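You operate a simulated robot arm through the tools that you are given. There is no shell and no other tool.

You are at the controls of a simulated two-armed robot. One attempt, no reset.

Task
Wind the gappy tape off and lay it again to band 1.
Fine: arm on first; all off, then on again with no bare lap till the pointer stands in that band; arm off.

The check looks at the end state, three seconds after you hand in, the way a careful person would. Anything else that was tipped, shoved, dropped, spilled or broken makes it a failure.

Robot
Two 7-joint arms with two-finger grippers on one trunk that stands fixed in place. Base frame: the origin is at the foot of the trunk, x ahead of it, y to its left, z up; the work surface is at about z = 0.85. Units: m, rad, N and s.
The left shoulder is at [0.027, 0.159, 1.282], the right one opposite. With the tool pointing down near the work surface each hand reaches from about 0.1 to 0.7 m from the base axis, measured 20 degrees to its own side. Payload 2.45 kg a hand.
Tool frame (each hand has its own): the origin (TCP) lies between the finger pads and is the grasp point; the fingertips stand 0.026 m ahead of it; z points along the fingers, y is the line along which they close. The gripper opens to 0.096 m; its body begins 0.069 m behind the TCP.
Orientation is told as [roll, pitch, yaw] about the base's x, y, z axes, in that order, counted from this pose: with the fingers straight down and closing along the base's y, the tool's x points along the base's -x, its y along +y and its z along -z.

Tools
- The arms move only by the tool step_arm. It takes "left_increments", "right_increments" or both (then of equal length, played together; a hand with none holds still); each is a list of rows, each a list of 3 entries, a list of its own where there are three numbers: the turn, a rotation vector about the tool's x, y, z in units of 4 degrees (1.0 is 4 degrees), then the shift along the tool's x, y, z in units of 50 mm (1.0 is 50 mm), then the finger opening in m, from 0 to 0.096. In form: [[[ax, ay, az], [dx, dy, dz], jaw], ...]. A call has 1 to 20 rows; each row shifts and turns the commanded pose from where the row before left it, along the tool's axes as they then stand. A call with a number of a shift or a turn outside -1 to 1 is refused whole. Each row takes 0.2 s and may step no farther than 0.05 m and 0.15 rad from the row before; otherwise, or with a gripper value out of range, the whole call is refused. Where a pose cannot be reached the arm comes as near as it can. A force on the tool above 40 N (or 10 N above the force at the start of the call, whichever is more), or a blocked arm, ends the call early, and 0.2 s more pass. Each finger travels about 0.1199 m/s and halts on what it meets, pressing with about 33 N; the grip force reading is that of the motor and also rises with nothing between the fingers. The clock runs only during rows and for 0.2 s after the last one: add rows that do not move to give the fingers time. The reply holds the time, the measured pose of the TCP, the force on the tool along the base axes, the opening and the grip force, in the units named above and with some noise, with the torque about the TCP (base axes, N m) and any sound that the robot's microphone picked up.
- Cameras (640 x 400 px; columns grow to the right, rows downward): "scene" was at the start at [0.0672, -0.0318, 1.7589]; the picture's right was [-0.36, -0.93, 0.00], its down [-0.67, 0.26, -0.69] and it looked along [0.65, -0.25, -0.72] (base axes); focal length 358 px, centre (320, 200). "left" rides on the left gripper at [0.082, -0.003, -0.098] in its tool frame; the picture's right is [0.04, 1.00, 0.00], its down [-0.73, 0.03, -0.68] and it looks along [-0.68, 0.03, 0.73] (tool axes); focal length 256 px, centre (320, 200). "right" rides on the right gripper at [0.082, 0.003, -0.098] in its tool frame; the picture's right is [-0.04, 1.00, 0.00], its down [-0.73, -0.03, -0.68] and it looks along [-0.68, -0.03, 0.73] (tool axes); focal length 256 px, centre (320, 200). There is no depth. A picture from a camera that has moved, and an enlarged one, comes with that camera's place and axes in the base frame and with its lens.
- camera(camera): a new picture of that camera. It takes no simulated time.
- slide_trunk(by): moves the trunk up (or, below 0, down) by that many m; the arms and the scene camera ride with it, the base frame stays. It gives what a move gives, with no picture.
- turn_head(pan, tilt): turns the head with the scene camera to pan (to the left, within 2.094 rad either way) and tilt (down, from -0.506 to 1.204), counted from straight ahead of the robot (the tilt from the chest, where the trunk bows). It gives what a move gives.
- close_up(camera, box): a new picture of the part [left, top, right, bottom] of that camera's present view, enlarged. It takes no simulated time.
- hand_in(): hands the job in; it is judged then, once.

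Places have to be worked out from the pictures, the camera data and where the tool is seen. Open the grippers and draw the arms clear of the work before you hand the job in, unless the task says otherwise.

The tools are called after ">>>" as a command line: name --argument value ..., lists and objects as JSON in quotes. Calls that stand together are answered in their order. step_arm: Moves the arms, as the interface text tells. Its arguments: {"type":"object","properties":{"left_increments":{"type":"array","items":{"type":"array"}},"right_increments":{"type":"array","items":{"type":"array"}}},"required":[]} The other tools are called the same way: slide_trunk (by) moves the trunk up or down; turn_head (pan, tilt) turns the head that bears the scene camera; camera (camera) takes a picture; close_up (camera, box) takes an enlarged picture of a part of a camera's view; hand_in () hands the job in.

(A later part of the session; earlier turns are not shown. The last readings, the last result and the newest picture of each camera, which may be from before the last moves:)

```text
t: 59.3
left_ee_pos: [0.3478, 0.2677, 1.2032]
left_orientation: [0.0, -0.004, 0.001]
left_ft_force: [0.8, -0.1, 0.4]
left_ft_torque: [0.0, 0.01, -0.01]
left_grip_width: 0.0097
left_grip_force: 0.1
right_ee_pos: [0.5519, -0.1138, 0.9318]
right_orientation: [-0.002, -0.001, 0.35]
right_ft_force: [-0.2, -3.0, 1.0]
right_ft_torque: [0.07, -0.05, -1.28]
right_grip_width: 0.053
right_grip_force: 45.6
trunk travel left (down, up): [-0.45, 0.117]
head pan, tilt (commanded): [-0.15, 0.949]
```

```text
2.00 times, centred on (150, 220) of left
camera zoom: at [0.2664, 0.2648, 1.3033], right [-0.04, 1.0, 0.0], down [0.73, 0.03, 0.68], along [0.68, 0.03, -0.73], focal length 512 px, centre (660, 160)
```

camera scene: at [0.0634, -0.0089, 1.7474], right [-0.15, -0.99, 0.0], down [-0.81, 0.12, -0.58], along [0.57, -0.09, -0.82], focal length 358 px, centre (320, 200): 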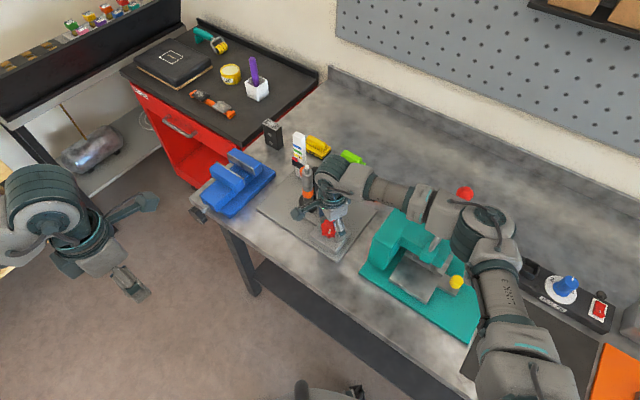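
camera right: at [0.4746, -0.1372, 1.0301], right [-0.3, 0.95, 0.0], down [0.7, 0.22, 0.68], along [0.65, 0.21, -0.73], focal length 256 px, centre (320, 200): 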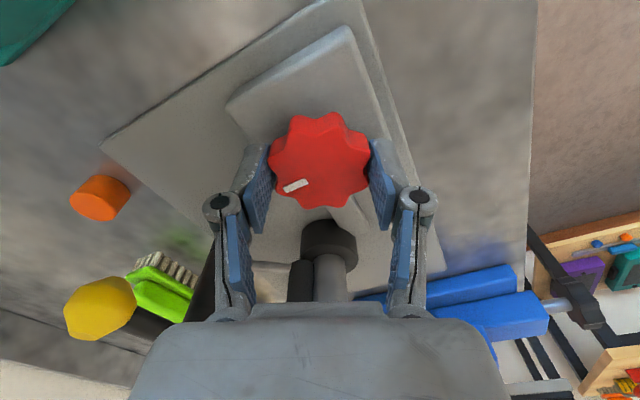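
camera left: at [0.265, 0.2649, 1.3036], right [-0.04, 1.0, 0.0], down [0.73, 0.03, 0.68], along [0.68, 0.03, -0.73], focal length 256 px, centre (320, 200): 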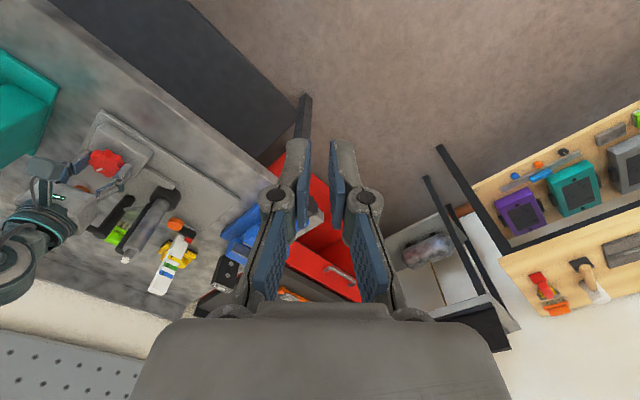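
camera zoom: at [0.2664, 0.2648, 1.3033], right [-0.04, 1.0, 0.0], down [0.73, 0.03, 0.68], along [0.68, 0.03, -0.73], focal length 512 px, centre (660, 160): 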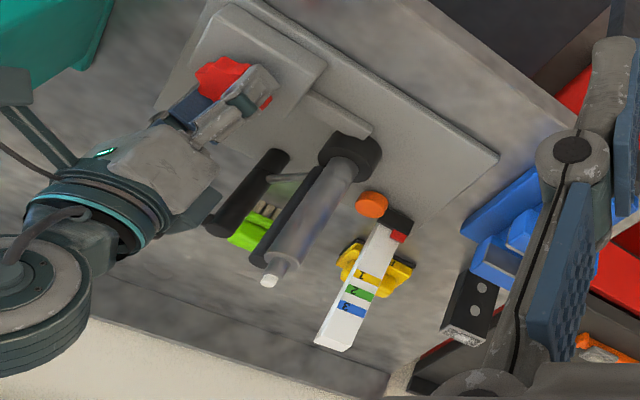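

The torque reading (-1.28 N·m) and the slight slip of the mark show the knob has met its zero stop; the pointer is at its lowest and the spindle is bare all round the visible side. Before laying tape again I'll bring the left camera down to scale height, tilted level, for an honest reading of the pointer.

>>> step_arm --left_increments '[[[0, 0, 0], [-0.253, -0.06, 0.843], 0.0], [[0, 0, 0], [-0.253, -0.06, 0.843], 0.0], [[0, 0, 0], [-0.253, -0.06, 0.843], 0.0], [[0, 0, 0], [-0.253, -0.06, 0.843], 0.0], [[0, 0, 0], [-0.253, -0.06, 0.843], 0.0], [[0, 0, 0], [-0.253, -0.06, 0.843], 0.0], [[0, -1, 0], [0, 0, 0], 0.0], [[0, -1, 0], [0, 0, 0], 0.0], [[0, -1, 0], [0, 0, 0], 0.0], [[0, -1, 0], [0, 0, 0], 0.0], [[0, -1, 0], [0, 0, 0], 0.0], [[0, -1, 0], [0, 0, 0], 0.0], [[0, -1, 0], [0, 0, 0], 0.0], [[0, -1, 0], [0, 0, 0], 0.0], [[0, -1, 0], [0, 0, 0], 0.0], [[0, 0, 0], [0, 0, 0], 0.0]]'

>>> camera --camera "left"

>>> camera --camera "scene"

```text
t: 62.7
left_ee_pos: [0.4249, 0.2495, 0.9497]
left_orientation: [-0.001, -0.632, 0.001]
left_ft_force: [-0.1, -0.9, 0.0]
left_ft_torque: [-0.04, 0.03, -0.01]
left_grip_width: 0.0
left_grip_force: 28.7
right_ee_pos: [0.5523, -0.1132, 0.9308]
right_orientation: [-0.001, -0.002, 0.349]
right_ft_force: [0.5, -3.1, 1.2]
right_ft_torque: [-0.09, 0.03, -0.51]
right_grip_width: 0.0523
right_grip_force: 45.2
trunk travel left (down, up): [-0.45, 0.117]
head pan, tilt (commanded): [-0.15, 0.949]
```

```text
taken
camera left: at [0.3012, 0.2475, 0.9831], right [-0.03, 1.0, -0.02], down [0.19, 0.03, 0.98], along [0.98, 0.03, -0.19], focal length 256 px, centre (320, 200)
```

left: 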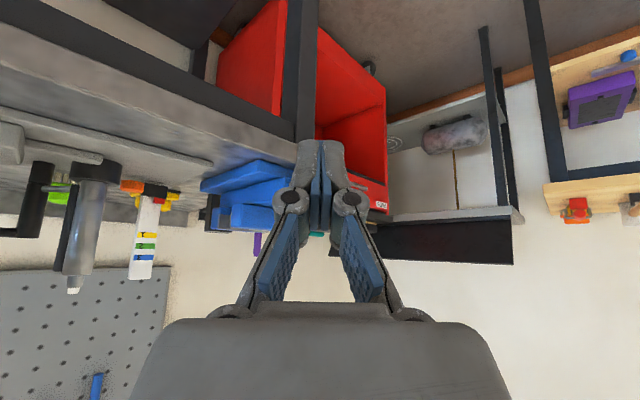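

```text
taken
camera scene: at [0.0629, -0.0103, 1.7475], right [-0.15, -0.99, 0.0], down [-0.81, 0.12, -0.58], along [0.57, -0.09, -0.82], focal length 358 px, centre (320, 200)
```

scene: 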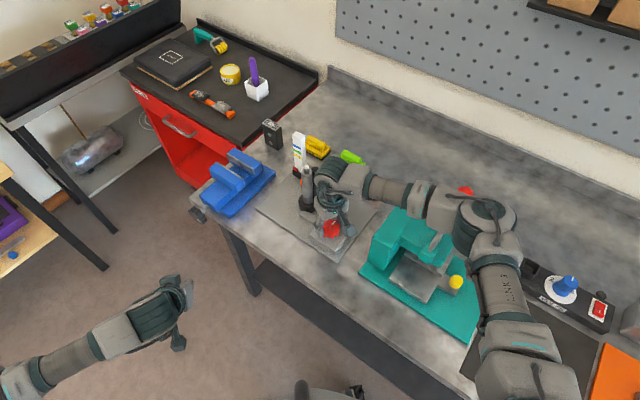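

A fine level view (upside-down in the picture). I'll enlarge the scale and spindle.

>>> close_up --camera "left" --box '[20, 140, 200, 310]'

>>> close_up --camera "left" --box '[110, 165, 200, 285]'

```text
2.35 times, centred on (110, 225) of left
camera zoom: at [0.3012, 0.2475, 0.9831], right [-0.03, 1.0, -0.02], down [0.19, 0.03, 0.98], along [0.98, 0.03, -0.19], focal length 602 px, centre (814, 141)
```

zoom: 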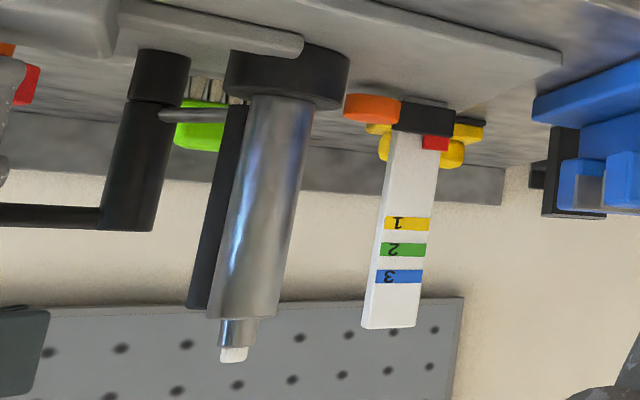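

```text
3.33 times, centred on (155, 225) of left
camera zoom: at [0.3012, 0.2475, 0.9831], right [-0.03, 1.0, -0.02], down [0.19, 0.03, 0.98], along [0.98, 0.03, -0.19], focal length 853 px, centre (870, 117)
```

zoom: 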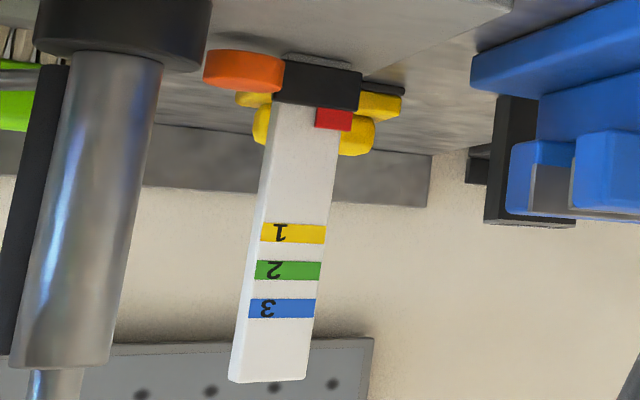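

The spindle is bare and the pointer is at the very bottom; band 1 is about 63 mm up, roughly 230° of knob. I'll lay tape by turning clockwise, first 40°, then check the laps are laid from the bottom without gaps.

>>> step_arm --right_increments '[[[0, 0, 1], [0, 0, 0], 0.04], [[0, 0, 1], [0, 0, 0], 0.04], [[0, 0, 1], [0, 0, 0], 0.04], [[0, 0, 1], [0, 0, 0], 0.04], [[0, 0, 1], [0, 0, 0], 0.04], [[0, 0, 1], [0, 0, 0], 0.04], [[0, 0, 1], [0, 0, 0], 0.04], [[0, 0, 1], [0, 0, 0], 0.04], [[0, 0, 1], [0, 0, 0], 0.04], [[0, 0, 1], [0, 0, 0], 0.04]]'

>>> close_up --camera "left" --box '[20, 140, 200, 310]'

>>> close_up --camera "scene" --box '[295, 155, 335, 210]'

>>> camera --camera "right"

```text
t: 64.9
left_ee_pos: [0.4239, 0.2498, 0.9498]
left_orientation: [0.0, -0.632, -0.001]
left_ft_force: [-1.0, -0.1, -0.7]
left_ft_torque: [0.0, 0.02, -0.03]
left_grip_width: 0.0
left_grip_force: 28.2
right_ee_pos: [0.5517, -0.1136, 0.9308]
right_orientation: [0.0, -0.002, -0.351]
right_ft_force: [0.5, -7.0, 2.5]
right_ft_torque: [-0.77, 0.57, 0.0]
right_grip_width: 0.0524
right_grip_force: 44.8
trunk travel left (down, up): [-0.45, 0.117]
head pan, tilt (commanded): [-0.15, 0.949]
```

```text
2.35 times, centred on (110, 225) of left
camera zoom: at [0.3013, 0.2466, 0.9835], right [-0.03, 1.0, -0.02], down [0.19, 0.03, 0.98], along [0.98, 0.03, -0.19], focal length 602 px, centre (814, 141)
```

zoom: 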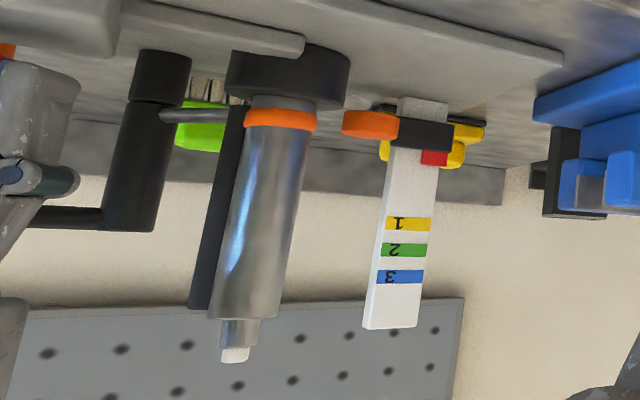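

```text
7.27 times, centred on (315, 182) of scene
camera zoom: at [0.0628, -0.0119, 1.7475], right [-0.15, -0.99, 0.0], down [-0.81, 0.12, -0.58], along [0.57, -0.09, -0.82], focal length 2605 px, centre (356, 327)
```

zoom: 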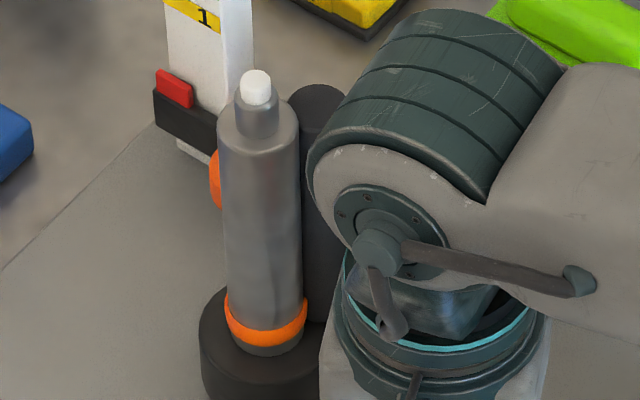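

```text
taken
camera right: at [0.4769, -0.0816, 1.03], right [0.38, 0.92, 0.0], down [0.68, -0.28, 0.68], along [0.63, -0.26, -0.73], focal length 256 px, centre (320, 200)
```

right: 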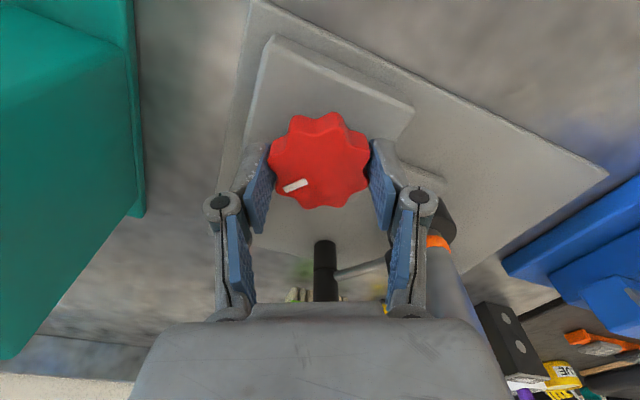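

The first lap lies right at the bottom of the spindle and the pointer is rising. About 180° to go; I'll wind another 72° clockwise.

>>> step_arm --right_increments '[[[0, 0, 1], [0, 0, 0], 0.04], [[0, 0, 1], [0, 0, 0], 0.04], [[0, 0, 1], [0, 0, 0], 0.04], [[0, 0, 1], [0, 0, 0], 0.04], [[0, 0, 1], [0, 0, 0], 0.04], [[0, 0, 1], [0, 0, 0], 0.04], [[0, 0, 1], [0, 0, 0], 0.04], [[0, 0, 1], [0, 0, 0], 0.04], [[0, 0, 1], [0, 0, 0], 0.04], [[0, 0, 1], [0, 0, 0], 0.04], [[0, 0, 1], [0, 0, 0], 0.04], [[0, 0, 1], [0, 0, 0], 0.04], [[0, 0, 1], [0, 0, 0], 0.04], [[0, 0, 1], [0, 0, 0], 0.04], [[0, 0, 1], [0, 0, 0], 0.04], [[0, 0, 1], [0, 0, 0], 0.04], [[0, 0, 1], [0, 0, 0], 0.04], [[0, 0, 1], [0, 0, 0], 0.04]]'

>>> close_up --camera "left" --box '[20, 140, 200, 310]'

>>> close_up --camera "scene" --box '[295, 155, 335, 210]'

>>> camera --camera "right"

```text
t: 68.7
left_ee_pos: [0.4243, 0.2499, 0.9503]
left_orientation: [-0.001, -0.629, 0.002]
left_ft_force: [-0.4, -0.7, 0.6]
left_ft_torque: [0.01, 0.0, -0.02]
left_grip_width: 0.0
left_grip_force: 28.6
right_ee_pos: [0.5521, -0.1134, 0.9328]
right_orientation: [0.003, 0.001, -1.606]
right_ft_force: [1.8, -5.2, -1.3]
right_ft_torque: [-0.56, 0.04, 0.02]
right_grip_width: 0.0523
right_grip_force: 44.9
trunk travel left (down, up): [-0.45, 0.117]
head pan, tilt (commanded): [-0.15, 0.949]
```

```text
2.35 times, centred on (110, 225) of left
camera zoom: at [0.3018, 0.2468, 0.9833], right [-0.03, 1.0, -0.02], down [0.19, 0.03, 0.98], along [0.98, 0.03, -0.19], focal length 602 px, centre (814, 141)
```

zoom: 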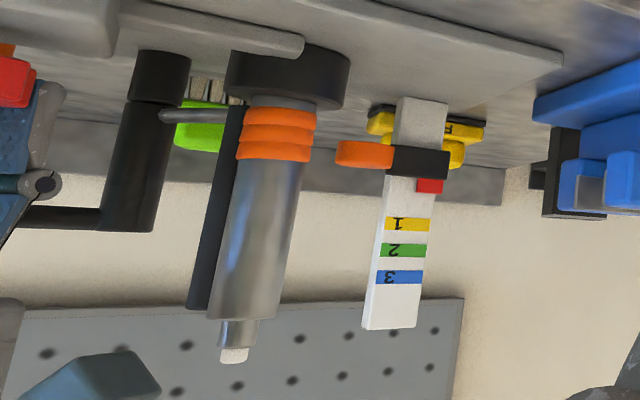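

```text
7.27 times, centred on (315, 182) of scene
camera zoom: at [0.0639, -0.0115, 1.7474], right [-0.15, -0.99, 0.0], down [-0.81, 0.12, -0.58], along [0.57, -0.09, -0.82], focal length 2605 px, centre (356, 327)
```

zoom: 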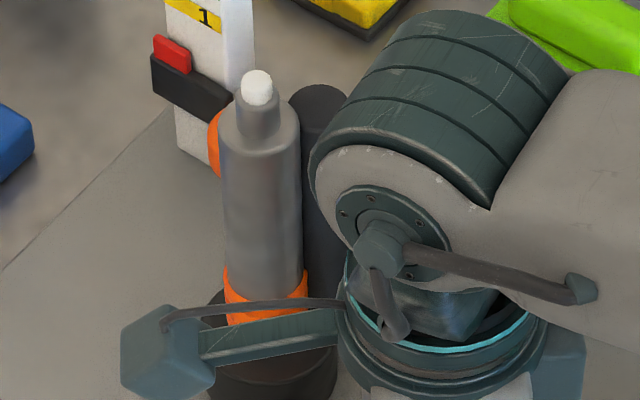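

```text
taken
camera right: at [0.5583, -0.0316, 1.0302], right [1.0, -0.08, 0.0], down [-0.06, -0.73, 0.68], along [-0.05, -0.68, -0.73], focal length 256 px, centre (320, 200)
```

right: 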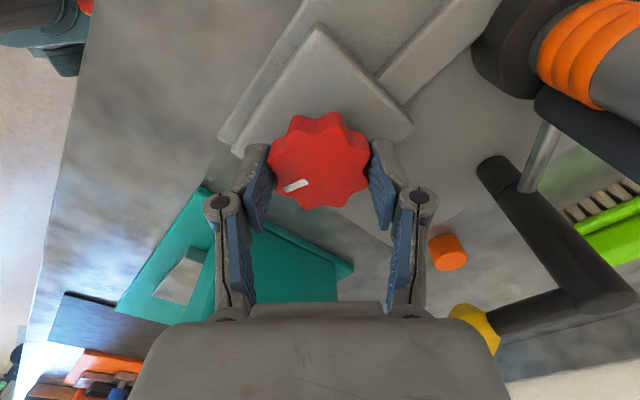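

Three laps lie snug with no bare lap, and the pointer has about 94° to go. I'll wind 32° more, then open and turn the hand back for a re-grip before the wrist camera gets near the spindle.

>>> step_arm --right_increments '[[[0, 0, 1], [0, 0, 0], 0.04], [[0, 0, 1], [0, 0, 0], 0.04], [[0, 0, 1], [0, 0, 0], 0.04], [[0, 0, 1], [0, 0, 0], 0.04], [[0, 0, 1], [0, 0, 0], 0.04], [[0, 0, 1], [0, 0, 0], 0.04], [[0, 0, 1], [0, 0, 0], 0.04], [[0, 0, 1], [0, 0, 0], 0.04], [[0, 0, 0], [0, 0, 0], 0.04], [[0, 0, 0], [0, 0, 0], 0.08], [[0, 0, 0], [0, 0, 0], 0.08], [[0, 0, -1], [0, 0, 0], 0.08], [[0, 0, -1], [0, 0, 0], 0.08], [[0, 0, -1], [0, 0, 0], 0.08], [[0, 0, -1], [0, 0, 0], 0.08], [[0, 0, -1], [0, 0, 0], 0.08], [[0, 0, -1], [0, 0, 0], 0.08], [[0, 0, -1], [0, 0, 0], 0.08], [[0, 0, -1], [0, 0, 0], 0.08], [[0, 0, -1], [0, 0, 0], 0.08]]'

>>> close_up --camera "left" --box '[20, 140, 200, 310]'

>>> camera --camera "right"

```text
t: 72.9
left_ee_pos: [0.4245, 0.251, 0.9487]
left_orientation: [-0.002, -0.63, 0.001]
left_ft_force: [0.3, 0.5, -0.1]
left_ft_torque: [0.02, 0.02, 0.0]
left_grip_width: 0.0
left_grip_force: 28.1
right_ee_pos: [0.5512, -0.1126, 0.9314]
right_orientation: [0.003, -0.002, -1.536]
right_ft_force: [-0.4, 0.0, -0.2]
right_ft_torque: [-0.02, 0.03, -0.02]
right_grip_width: 0.08
right_grip_force: 0.1
trunk travel left (down, up): [-0.45, 0.117]
head pan, tilt (commanded): [-0.15, 0.949]
```

```text
2.35 times, centred on (110, 225) of left
camera zoom: at [0.3014, 0.2482, 0.9831], right [-0.03, 1.0, -0.03], down [0.19, 0.03, 0.98], along [0.98, 0.03, -0.19], focal length 602 px, centre (814, 141)
```

zoom: 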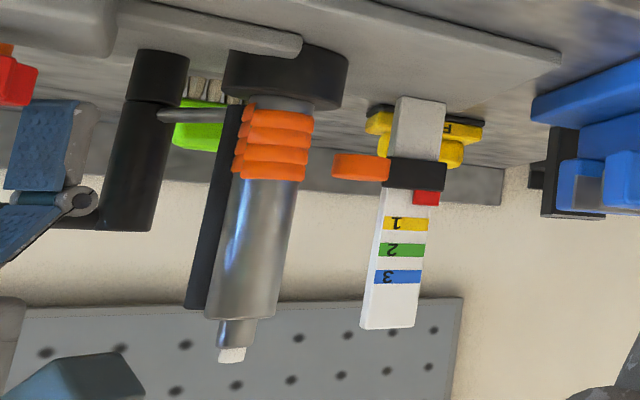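

```text
taken
camera right: at [0.5523, -0.03, 1.0299], right [1.0, 0.0, 0.0], down [0.0, -0.73, 0.68], along [0.0, -0.68, -0.73], focal length 256 px, centre (320, 200)
```

right: 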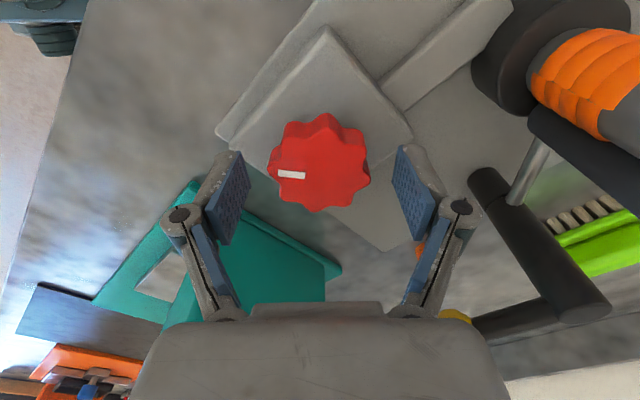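

The knob held its place. Pointer needs about 65° more. I'll complete the 90° hand return and re-grip.

>>> step_arm --right_increments '[[[0, 0, -1], [0, 0, 0], 0.08], [[0, 0, -1], [0, 0, 0], 0.08], [[0, 0, -1], [0, 0, 0], 0.08], [[0, 0, -1], [0, 0, 0], 0.08], [[0, 0, -1], [0, 0, 0], 0.08], [[0, 0, -1], [0, 0, 0], 0.08], [[0, 0, -1], [0, 0, 0], 0.08], [[0, 0, -1], [0, 0, 0], 0.08], [[0, 0, -1], [0, 0, 0], 0.08], [[0, 0, -1], [0, 0, 0], 0.08], [[0, 0, -1], [0, 0, 0], 0.08], [[0, 0, -1], [0, 0, 0], 0.08], [[0, 0, -1], [0, 0, 0], 0.08], [[0, 0, -0.5], [0, 0, 0], 0.08], [[0, 0, 0], [0, 0, 0], 0.06], [[0, 0, 0], [0, 0, 0], 0.04], [[0, 0, 0], [0, 0, 0], 0.04], [[0, 0, 0], [0, 0, 0], 0.04]]'

>>> camera --camera "right"

>>> close_up --camera "left" --box '[20, 140, 200, 310]'

```text
t: 76.7
left_ee_pos: [0.4251, 0.25, 0.9503]
left_orientation: [-0.001, -0.632, 0.001]
left_ft_force: [0.3, -1.2, -0.3]
left_ft_torque: [0.0, 0.03, -0.01]
left_grip_width: 0.0
left_grip_force: 27.9
right_ee_pos: [0.5517, -0.1124, 0.9315]
right_orientation: [0.0, -0.002, -0.595]
right_ft_force: [-2.5, -3.8, 2.3]
right_ft_torque: [-0.56, 0.13, 0.04]
right_grip_width: 0.0534
right_grip_force: 44.9
trunk travel left (down, up): [-0.45, 0.117]
head pan, tilt (commanded): [-0.15, 0.949]
```

```text
taken
camera right: at [0.4864, -0.0642, 1.0301], right [0.59, 0.81, 0.0], down [0.59, -0.43, 0.68], along [0.55, -0.4, -0.73], focal length 256 px, centre (320, 200)
```

right: 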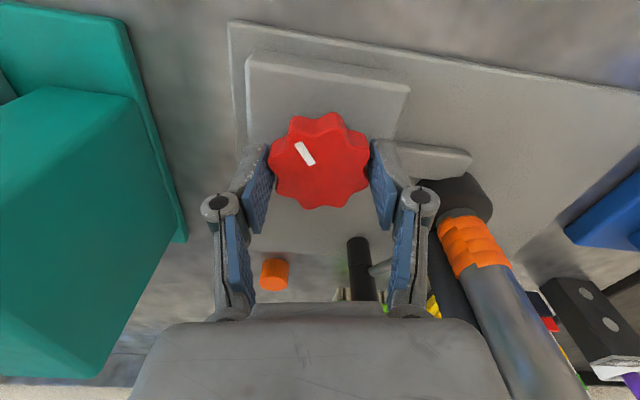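

```text
2.35 times, centred on (110, 225) of left
camera zoom: at [0.3011, 0.2476, 0.9833], right [-0.03, 1.0, -0.02], down [0.19, 0.03, 0.98], along [0.98, 0.03, -0.19], focal length 602 px, centre (814, 141)
```

zoom: 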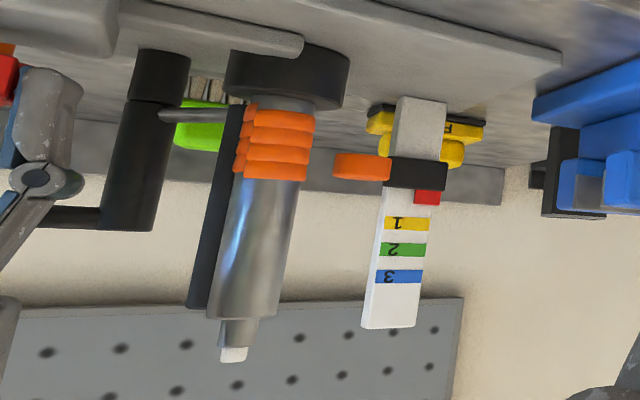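

Re-gripped well. Winding 52° more clockwise, then I'll read the pointer closely.

>>> step_arm --right_increments '[[[0, 0, 1], [0, 0, 0], 0.04], [[0, 0, 1], [0, 0, 0], 0.04], [[0, 0, 1], [0, 0, 0], 0.04], [[0, 0, 1], [0, 0, 0], 0.04], [[0, 0, 1], [0, 0, 0], 0.04], [[0, 0, 1], [0, 0, 0], 0.04], [[0, 0, 1], [0, 0, 0], 0.04], [[0, 0, 1], [0, 0, 0], 0.04], [[0, 0, 1], [0, 0, 0], 0.04], [[0, 0, 1], [0, 0, 0], 0.04], [[0, 0, 1], [0, 0, 0], 0.04], [[0, 0, 1], [0, 0, 0], 0.04], [[0, 0, 1], [0, 0, 0], 0.04], [[0, 0, 0], [0, 0, 0], 0.04]]'

>>> close_up --camera "left" --box '[20, 140, 200, 310]'

>>> close_up --camera "left" --box '[125, 200, 165, 265]'

>>> close_up --camera "scene" --box '[285, 125, 325, 190]'

```text
t: 79.7
left_ee_pos: [0.4247, 0.2504, 0.9493]
left_orientation: [-0.001, -0.632, 0.002]
left_ft_force: [0.1, -0.3, -0.4]
left_ft_torque: [0.01, 0.0, 0.01]
left_grip_width: 0.0001
left_grip_force: 28.5
right_ee_pos: [0.5517, -0.1133, 0.9314]
right_orientation: [0.002, 0.0, -1.503]
right_ft_force: [-1.2, -3.3, -4.4]
right_ft_torque: [-0.5, 0.25, -0.05]
right_grip_width: 0.0536
right_grip_force: 44.8
trunk travel left (down, up): [-0.45, 0.117]
head pan, tilt (commanded): [-0.15, 0.949]
```

```text
2.35 times, centred on (110, 225) of left
camera zoom: at [0.3015, 0.2473, 0.9833], right [-0.03, 1.0, -0.02], down [0.19, 0.03, 0.98], along [0.98, 0.03, -0.19], focal length 602 px, centre (814, 141)
```

zoom: 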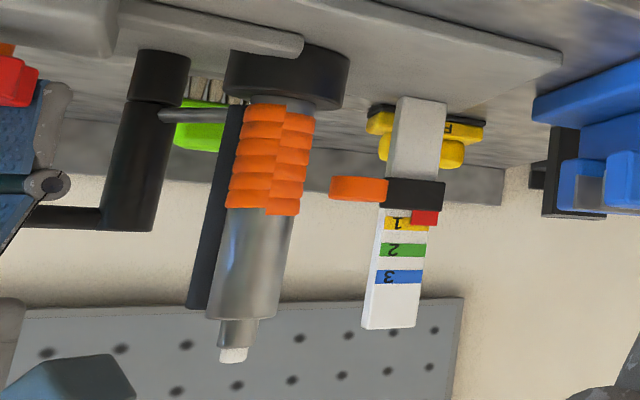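

```text
6.15 times, centred on (145, 232) of left
camera zoom: at [0.3015, 0.2473, 0.9833], right [-0.03, 1.0, -0.02], down [0.19, 0.03, 0.98], along [0.98, 0.03, -0.19], focal length 1575 px, centre (1397, 0)
```

zoom: 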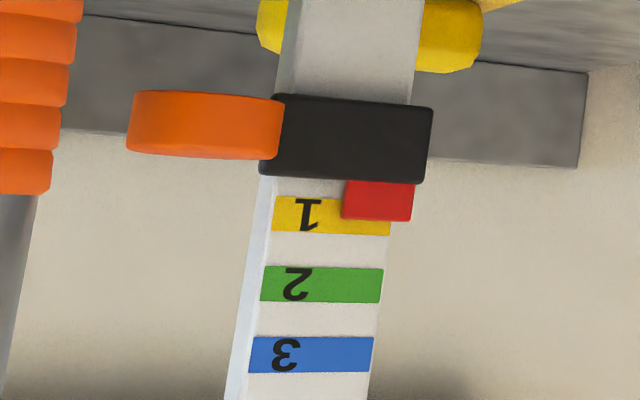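

```text
6.15 times, centred on (305, 158) of scene
camera zoom: at [0.0633, -0.0106, 1.7474], right [-0.15, -0.99, 0.0], down [-0.81, 0.12, -0.58], along [0.57, -0.09, -0.82], focal length 2204 px, centre (412, 462)
```

zoom: 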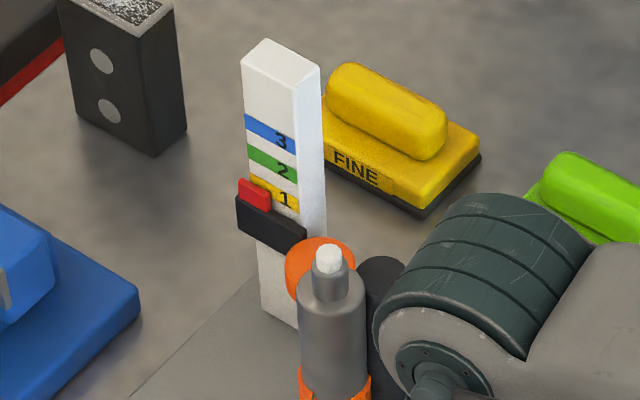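

The red pointer's lower half now overlaps band 1's start; it needs about 15° more to be centred in band 1. Laps are snug with no gap.

>>> step_arm --right_increments '[[[0, 0, 1], [0, 0, 0], 0.04], [[0, 0, 1], [0, 0, 0], 0.04], [[0, 0, 1], [0, 0, 0], 0.04], [[0, 0, 0.75], [0, 0, 0], 0.04], [[0, 0, 0], [0, 0, 0], 0.04]]'

>>> close_up --camera "left" --box '[20, 140, 200, 310]'

>>> close_up --camera "left" --box '[125, 200, 165, 265]'

>>> close_up --camera "scene" --box '[285, 125, 325, 190]'

```text
t: 80.9
left_ee_pos: [0.4245, 0.2493, 0.9502]
left_orientation: [-0.003, -0.631, 0.001]
left_ft_force: [0.2, -0.1, 1.1]
left_ft_torque: [-0.01, 0.0, 0.0]
left_grip_width: 0.0002
left_grip_force: 28.2
right_ee_pos: [0.5512, -0.1128, 0.9315]
right_orientation: [0.003, -0.001, -1.765]
right_ft_force: [-3.0, -3.0, -3.4]
right_ft_torque: [0.06, -0.06, 0.01]
right_grip_width: 0.0536
right_grip_force: 45.2
trunk travel left (down, up): [-0.45, 0.117]
head pan, tilt (commanded): [-0.15, 0.949]
```

```text
2.35 times, centred on (110, 225) of left
camera zoom: at [0.3014, 0.2474, 0.9832], right [-0.03, 1.0, -0.02], down [0.19, 0.03, 0.98], along [0.98, 0.03, -0.19], focal length 602 px, centre (814, 141)
```

zoom: 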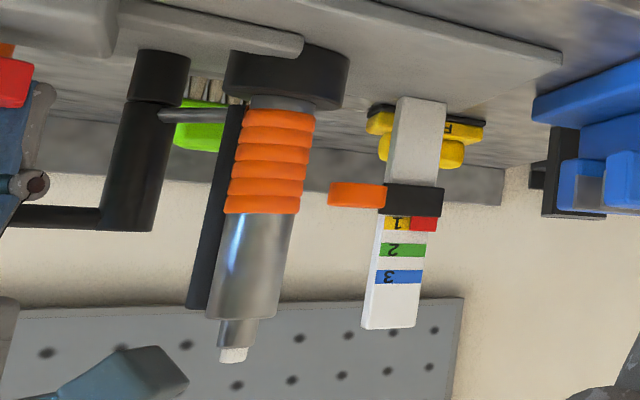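

```text
6.15 times, centred on (145, 232) of left
camera zoom: at [0.3014, 0.2474, 0.9832], right [-0.03, 1.0, -0.02], down [0.19, 0.03, 0.98], along [0.98, 0.03, -0.19], focal length 1575 px, centre (1397, 0)
```

zoom: 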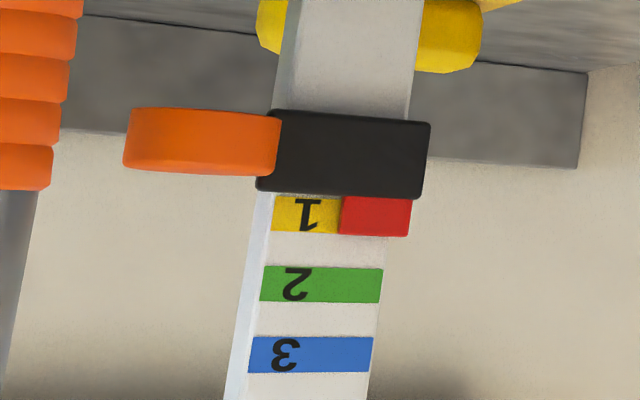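

```text
6.15 times, centred on (305, 158) of scene
camera zoom: at [0.063, -0.0104, 1.7474], right [-0.15, -0.99, 0.0], down [-0.81, 0.12, -0.58], along [0.57, -0.09, -0.82], focal length 2204 px, centre (412, 462)
```

zoom: 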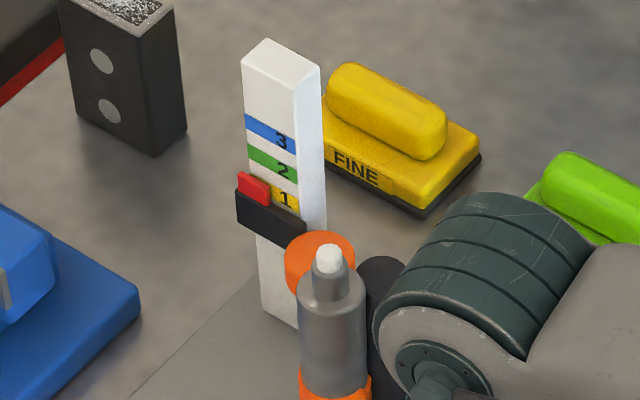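

The red pointer now exactly covers band 1, and the laps are unbroken from the bottom. I'll open the right gripper, lift straight off the knob, and check the pointer stays.

>>> step_arm --right_increments '[[[0, 0, 0], [0, 0, 0], 0.06], [[0, 0, 0], [0, 0, 0], 0.08], [[0, 0, 0], [0, 0, 0], 0.08], [[0, 0, 0], [0, 0, -0.4], 0.08], [[0, 0, 0], [0, 0, -0.8], 0.08], [[0, 0, 0], [0, 0, -0.9], 0.08], [[0, 0, 0], [0, 0, -0.9], 0.08], [[0, 0, 0], [0, 0, -0.9], 0.08], [[0, 0, 0], [0, 0, 0], 0.08]]'

>>> close_up --camera "left" --box '[20, 140, 200, 310]'

>>> camera --camera "right"

>>> close_up --camera "scene" --box '[270, 120, 390, 260]'

```text
t: 82.9
left_ee_pos: [0.4254, 0.2507, 0.9499]
left_orientation: [-0.002, -0.628, 0.002]
left_ft_force: [0.5, 0.3, -0.6]
left_ft_torque: [0.0, -0.03, -0.03]
left_grip_width: 0.0
left_grip_force: 28.5
right_ee_pos: [0.5507, -0.1114, 1.1268]
right_orientation: [0.001, -0.002, -1.762]
right_ft_force: [0.2, -1.1, 0.2]
right_ft_torque: [0.02, -0.02, 0.02]
right_grip_width: 0.0797
right_grip_force: 0.2
trunk travel left (down, up): [-0.45, 0.117]
head pan, tilt (commanded): [-0.15, 0.949]
```

```text
2.35 times, centred on (110, 225) of left
camera zoom: at [0.3016, 0.2482, 0.9829], right [-0.03, 1.0, -0.03], down [0.19, 0.03, 0.98], along [0.98, 0.03, -0.19], focal length 602 px, centre (814, 141)
```

zoom: 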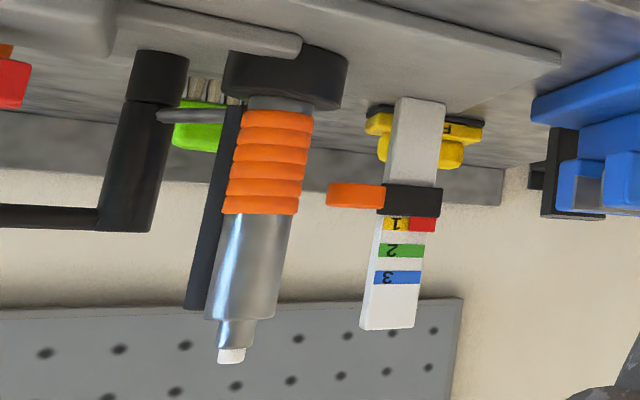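

```text
taken
camera right: at [0.5698, -0.032, 1.2251], right [0.97, -0.23, 0.0], down [-0.17, -0.71, 0.68], along [-0.16, -0.66, -0.73], focal length 256 px, centre (320, 200)
```

right: 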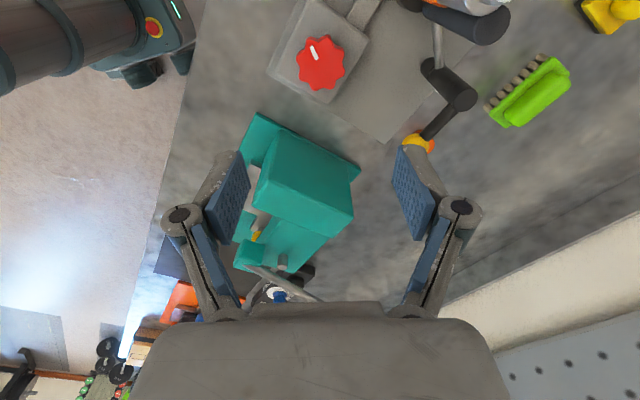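

```text
2.86 times, centred on (330, 190) of scene
camera zoom: at [0.0634, -0.0087, 1.7474], right [-0.15, -0.99, 0.0], down [-0.81, 0.12, -0.58], along [0.57, -0.09, -0.82], focal length 1023 px, centre (291, 229)
```

zoom: 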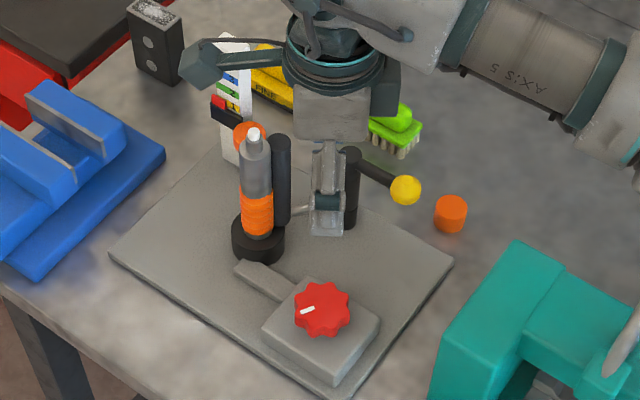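

Pointer stays in band 1. Now to put the arm off: I'll move the right hand above the yellow ball (about [0.637, -0.207]) and rotate the wrist back so the fingers can straddle it.

>>> step_arm --right_increments '[[[0, 0, 0], [-0.517, 0.684, 0], 0.08], [[0, 0, 0], [-0.517, 0.684, 0], 0.08], [[0, 0, 0], [-0.517, 0.684, 0], 0.08], [[0, 0, -1], [0, 0, 0], 0.08], [[0, 0, -1], [0, 0, 0], 0.08], [[0, 0, -1], [0, 0, 0], 0.08], [[0, 0, -1], [0, 0, 0], 0.08], [[0, 0, -1], [0, 0, 0], 0.08], [[0, 0, -1], [0, 0, 0], 0.08], [[0, 0, -1], [0, 0, 0], 0.08], [[0, 0, -1], [0, 0, 0], 0.08], [[0, 0, -1], [0, 0, 0], 0.08], [[0, 0, -1], [0, 0, 0], 0.08], [[0, 0, -1], [0, 0, 0], 0.08], [[0, 0, -1], [0, 0, 0], 0.08], [[0, 0, -1], [0, 0, 0], 0.08], [[0, 0, -1], [0, 0, 0], 0.08], [[0, 0, -1], [0, 0, 0], 0.08], [[0, 0, -1], [0, 0, 0], 0.08], [[0, 0, -1], [0, 0, 0], 0.07]]'

>>> step_arm --right_increments '[[[0, 0, -1], [0, 0, 0], 0.06], [[0, 0, -1], [0, 0, 0], 0.06], [[0, 0, -1], [0, 0, 0], 0.06], [[0, 0, -1], [0, 0, 0], 0.06], [[0, 0, -1], [0, 0, 0], 0.06], [[0, 0, -1], [0, 0, 0], 0.06], [[0, 0, -1], [0, 0, 0], 0.06], [[0, 0, -1], [0, 0, 0], 0.06], [[0, 0, -1], [0, 0, 0], 0.06], [[0, 0, -1], [0, 0, 0], 0.06], [[0, 0, -1], [0, 0, 0], 0.06], [[0, 0, 0], [0, 0, 0], 0.06]]'

>>> camera --camera "right"

>>> close_up --camera "scene" --box '[270, 120, 390, 260]'

```text
t: 87.1
left_ee_pos: [0.4247, 0.2511, 0.9497]
left_orientation: [-0.001, -0.633, 0.002]
left_ft_force: [0.4, 0.0, 0.9]
left_ft_torque: [0.02, 0.0, 0.0]
left_grip_width: 0.0
left_grip_force: 28.7
right_ee_pos: [0.6373, -0.2074, 1.1268]
right_orientation: [-0.001, -0.002, -0.573]
right_ft_force: [-0.2, -0.3, 0.5]
right_ft_torque: [0.02, -0.03, -0.04]
right_grip_width: 0.0697
right_grip_force: 0.1
trunk travel left (down, up): [-0.45, 0.117]
head pan, tilt (commanded): [-0.15, 0.949]
```

```text
t: 89.7
left_ee_pos: [0.4248, 0.2503, 0.9501]
left_orientation: [-0.001, -0.631, 0.001]
left_ft_force: [1.3, -0.5, -0.5]
left_ft_torque: [0.0, -0.03, -0.02]
left_grip_width: 0.0003
left_grip_force: 28.4
right_ee_pos: [0.6383, -0.2086, 1.1286]
right_orientation: [-0.002, -0.002, 0.191]
right_ft_force: [0.0, 0.6, -0.5]
right_ft_torque: [-0.03, 0.03, 0.02]
right_grip_width: 0.0599
right_grip_force: 0.1
trunk travel left (down, up): [-0.45, 0.117]
head pan, tilt (commanded): [-0.15, 0.949]
```

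```text
taken
camera right: at [0.5577, -0.2201, 1.2261], right [-0.15, 0.99, 0.0], down [0.72, 0.11, 0.68], along [0.67, 0.1, -0.73], focal length 256 px, centre (320, 200)
```

right: 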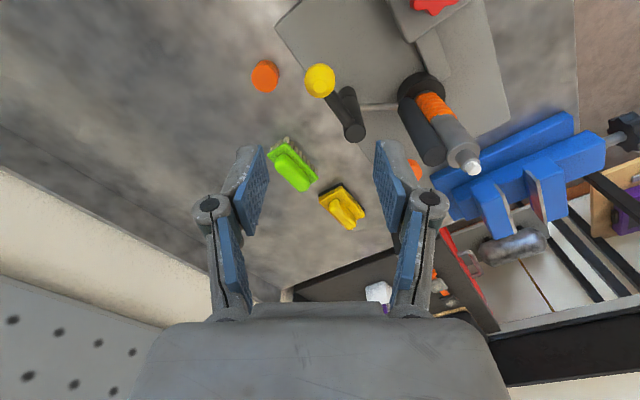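

```text
2.86 times, centred on (330, 190) of scene
camera zoom: at [0.0635, -0.0095, 1.7474], right [-0.15, -0.99, 0.0], down [-0.81, 0.12, -0.58], along [0.57, -0.09, -0.82], focal length 1023 px, centre (291, 229)
```

zoom: 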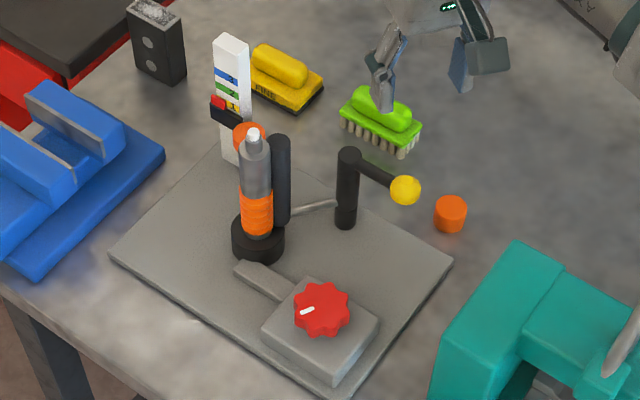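

The ball is right beneath the hand. Lowering to straddle it.

>>> step_arm --right_increments '[[[0, 0, 0], [0, 0, 0.8], 0.06], [[0, 0, 0], [0, 0, 0.8], 0.06], [[0, 0, 0], [0, 0, 0.7], 0.06], [[0, 0, 0], [0, 0, 0.4], 0.06], [[0, 0, 0], [0, 0, 0.19], 0.06], [[0, 0, 0], [0, 0, 0], 0.06]]'

>>> camera --camera "right"

>>> close_up --camera "scene" --box '[280, 130, 380, 230]'

```text
t: 91.1
left_ee_pos: [0.4258, 0.2506, 0.9504]
left_orientation: [-0.002, -0.633, 0.002]
left_ft_force: [-0.4, 0.2, -0.3]
left_ft_torque: [0.02, 0.0, -0.01]
left_grip_width: 0.0
left_grip_force: 28.3
right_ee_pos: [0.6397, -0.2082, 0.9823]
right_orientation: [-0.002, -0.002, 0.192]
right_ft_force: [0.6, -0.4, 0.0]
right_ft_torque: [0.03, -0.01, 0.01]
right_grip_width: 0.06
right_grip_force: 0.1
trunk travel left (down, up): [-0.45, 0.117]
head pan, tilt (commanded): [-0.15, 0.949]
```

```text
taken
camera right: at [0.5584, -0.2187, 1.0806], right [-0.15, 0.99, 0.0], down [0.72, 0.11, 0.68], along [0.67, 0.1, -0.73], focal length 256 px, centre (320, 200)
```

right: 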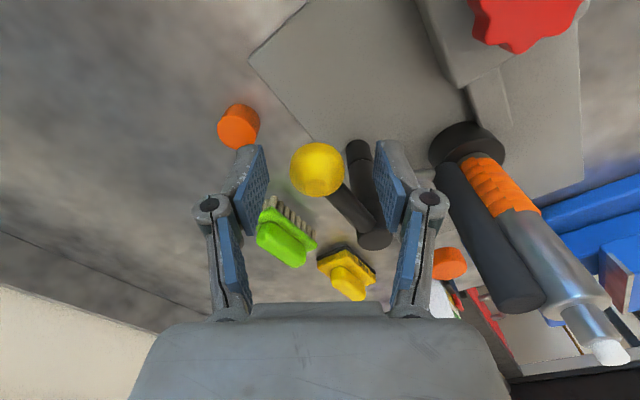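

```text
4.00 times, centred on (330, 180) of scene
camera zoom: at [0.0634, -0.0095, 1.7474], right [-0.15, -0.99, 0.0], down [-0.81, 0.12, -0.58], along [0.57, -0.09, -0.82], focal length 1433 px, centre (280, 280)
```

zoom: 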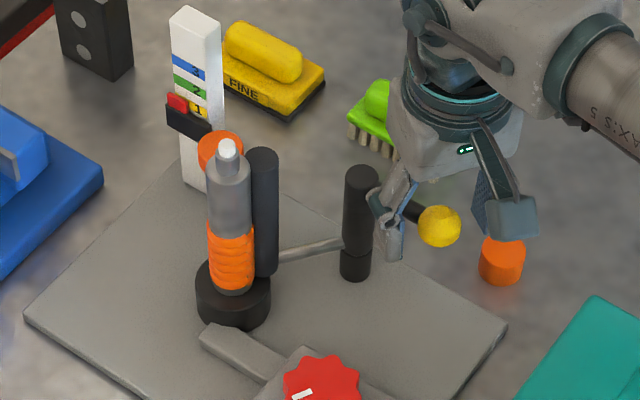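

Ball centred between the fingers. I'll narrow to a loose cage and swing the lever back clockwise along its arc, half way first.

>>> step_arm --right_increments '[[[0, 0, 0], [0, 0, 0], 0.04], [[0, 0, 0], [0, 0, 0], 0.038], [[0, 0, 0], [0.064, 0.132, 0], 0.038], [[0, 0, 0], [0.064, 0.132, 0], 0.038], [[0, 0, 0], [0.038, 0.114, 0], 0.038], [[0, 0, 0], [0.038, 0.114, 0], 0.038], [[0, 0, 0], [0, 0, 0], 0.038]]'

>>> camera --camera "right"

>>> close_up --camera "scene" --box '[280, 130, 380, 230]'

```text
t: 92.7
left_ee_pos: [0.4243, 0.2507, 0.9491]
left_orientation: [-0.003, -0.632, 0.003]
left_ft_force: [-0.2, 0.0, -0.1]
left_ft_torque: [0.03, 0.0, -0.04]
left_grip_width: 0.0
left_grip_force: 28.2
right_ee_pos: [0.6245, -0.1859, 0.982]
right_orientation: [0.0, 0.0, 0.194]
right_ft_force: [-1.1, -0.3, -0.2]
right_ft_torque: [-0.01, 0.02, -0.01]
right_grip_width: 0.0385
right_grip_force: 0.1
trunk travel left (down, up): [-0.45, 0.117]
head pan, tilt (commanded): [-0.15, 0.949]
```

```text
taken
camera right: at [0.5428, -0.1971, 1.0807], right [-0.15, 0.99, 0.0], down [0.72, 0.11, 0.68], along [0.67, 0.1, -0.73], focal length 256 px, centre (320, 200)
```

right: 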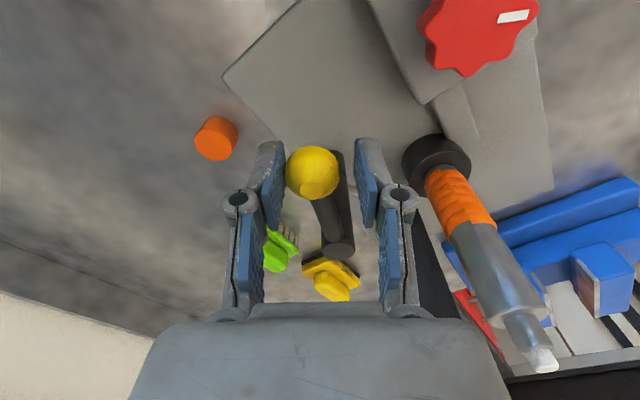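

```text
4.00 times, centred on (330, 180) of scene
camera zoom: at [0.0634, -0.0096, 1.7474], right [-0.15, -0.99, 0.0], down [-0.81, 0.12, -0.58], along [0.57, -0.09, -0.82], focal length 1433 px, centre (280, 280)
```

zoom: 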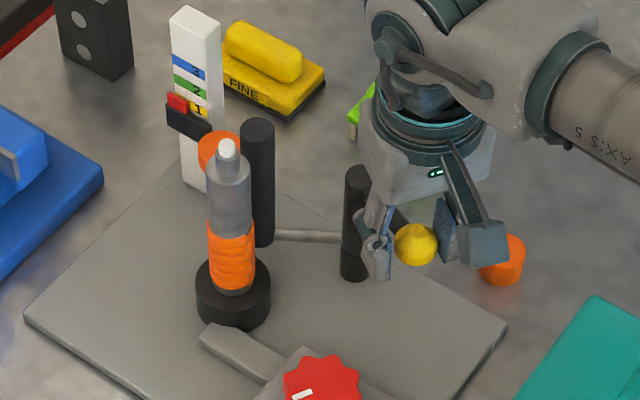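

The roller is coming away from the spindle and the finger is pushing the ball. Continuing to the original off position.

>>> step_arm --right_increments '[[[0, 0, 0], [0.023, 0.117, 0], 0.038], [[0, 0, 0], [0.023, 0.117, 0], 0.038], [[0, 0, 0], [-0.005, 0.106, 0], 0.038], [[0, 0, 0], [-0.005, 0.106, 0], 0.038], [[0, 0, 0], [0, 0, 0], 0.038]]'

>>> camera --camera "right"

>>> close_up --camera "scene" --box '[280, 130, 380, 230]'

```text
t: 93.9
left_ee_pos: [0.425, 0.2501, 0.9507]
left_orientation: [-0.001, -0.63, 0.001]
left_ft_force: [-0.3, 0.4, -0.1]
left_ft_torque: [0.05, 0.05, 0.02]
left_grip_width: 0.0
left_grip_force: 29.1
right_ee_pos: [0.6161, -0.1641, 0.982]
right_orientation: [-0.005, -0.002, 0.189]
right_ft_force: [1.2, -0.8, -0.2]
right_ft_torque: [-0.04, -0.02, 0.01]
right_grip_width: 0.0393
right_grip_force: 0.9
trunk travel left (down, up): [-0.45, 0.117]
head pan, tilt (commanded): [-0.15, 0.949]
```

```text
taken
camera right: at [0.5364, -0.1759, 1.0813], right [-0.15, 0.99, 0.0], down [0.72, 0.11, 0.68], along [0.67, 0.1, -0.73], focal length 256 px, centre (320, 200)
```

right: 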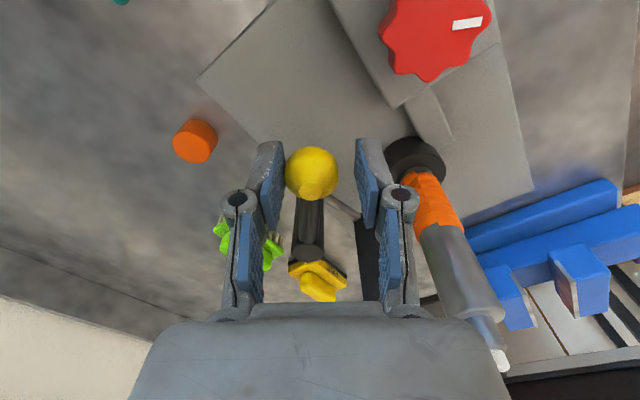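

```text
4.00 times, centred on (330, 180) of scene
camera zoom: at [0.0637, -0.0097, 1.7474], right [-0.15, -0.99, 0.0], down [-0.81, 0.12, -0.58], along [0.57, -0.09, -0.82], focal length 1433 px, centre (280, 280)
```

zoom: 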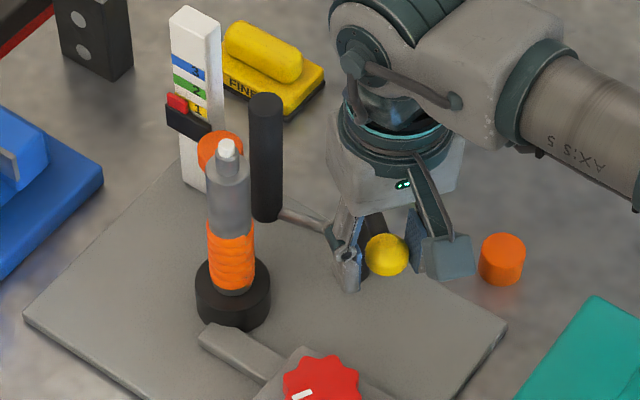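

The ball is back at about [0.619, -0.169], where it stood at the start, and the roller is well off the spindle. I'll nudge 3 mm more to see whether it rests on its off stop.

>>> step_arm --right_increments '[[[0, 0, 0], [0, 0.04, 0], 0.038], [[0, 0, 0], [0, 0.04, 0], 0.038], [[0, 0, 0], [0, 0, 0], 0.038]]'

>>> camera --camera "right"

>>> close_up --camera "scene" --box '[280, 130, 380, 230]'

```text
t: 94.7
left_ee_pos: [0.426, 0.2497, 0.9506]
left_orientation: [0.0, -0.631, -0.001]
left_ft_force: [0.2, 0.4, 0.0]
left_ft_torque: [0.0, 0.02, -0.02]
left_grip_width: 0.0001
left_grip_force: 28.6
right_ee_pos: [0.6153, -0.1624, 0.9831]
right_orientation: [-0.002, -0.002, 0.19]
right_ft_force: [2.0, -6.3, 2.2]
right_ft_torque: [-0.14, -0.03, -0.01]
right_grip_width: 0.0424
right_grip_force: 3.7
trunk travel left (down, up): [-0.45, 0.117]
head pan, tilt (commanded): [-0.15, 0.949]
```

```text
taken
camera right: at [0.5357, -0.1744, 1.0804], right [-0.15, 0.99, 0.0], down [0.72, 0.11, 0.68], along [0.67, 0.1, -0.73], focal length 256 px, centre (320, 200)
```

right: 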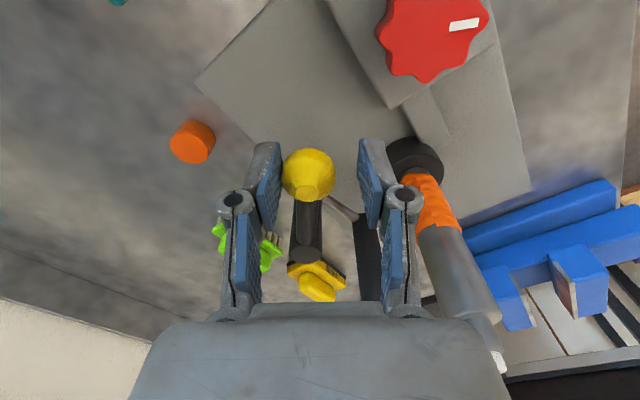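

```text
4.00 times, centred on (330, 180) of scene
camera zoom: at [0.0635, -0.0119, 1.7474], right [-0.15, -0.99, 0.0], down [-0.81, 0.12, -0.58], along [0.57, -0.09, -0.82], focal length 1433 px, centre (280, 280)
```

zoom: 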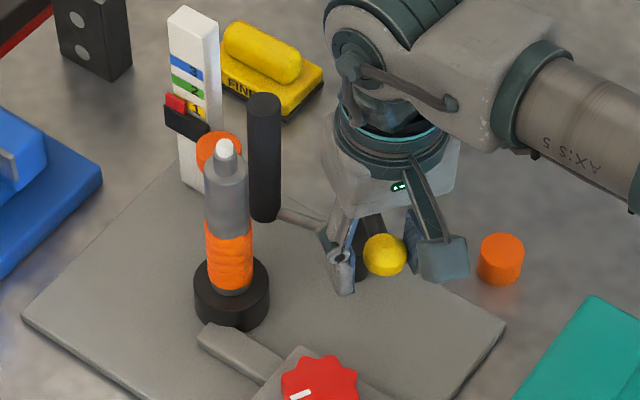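

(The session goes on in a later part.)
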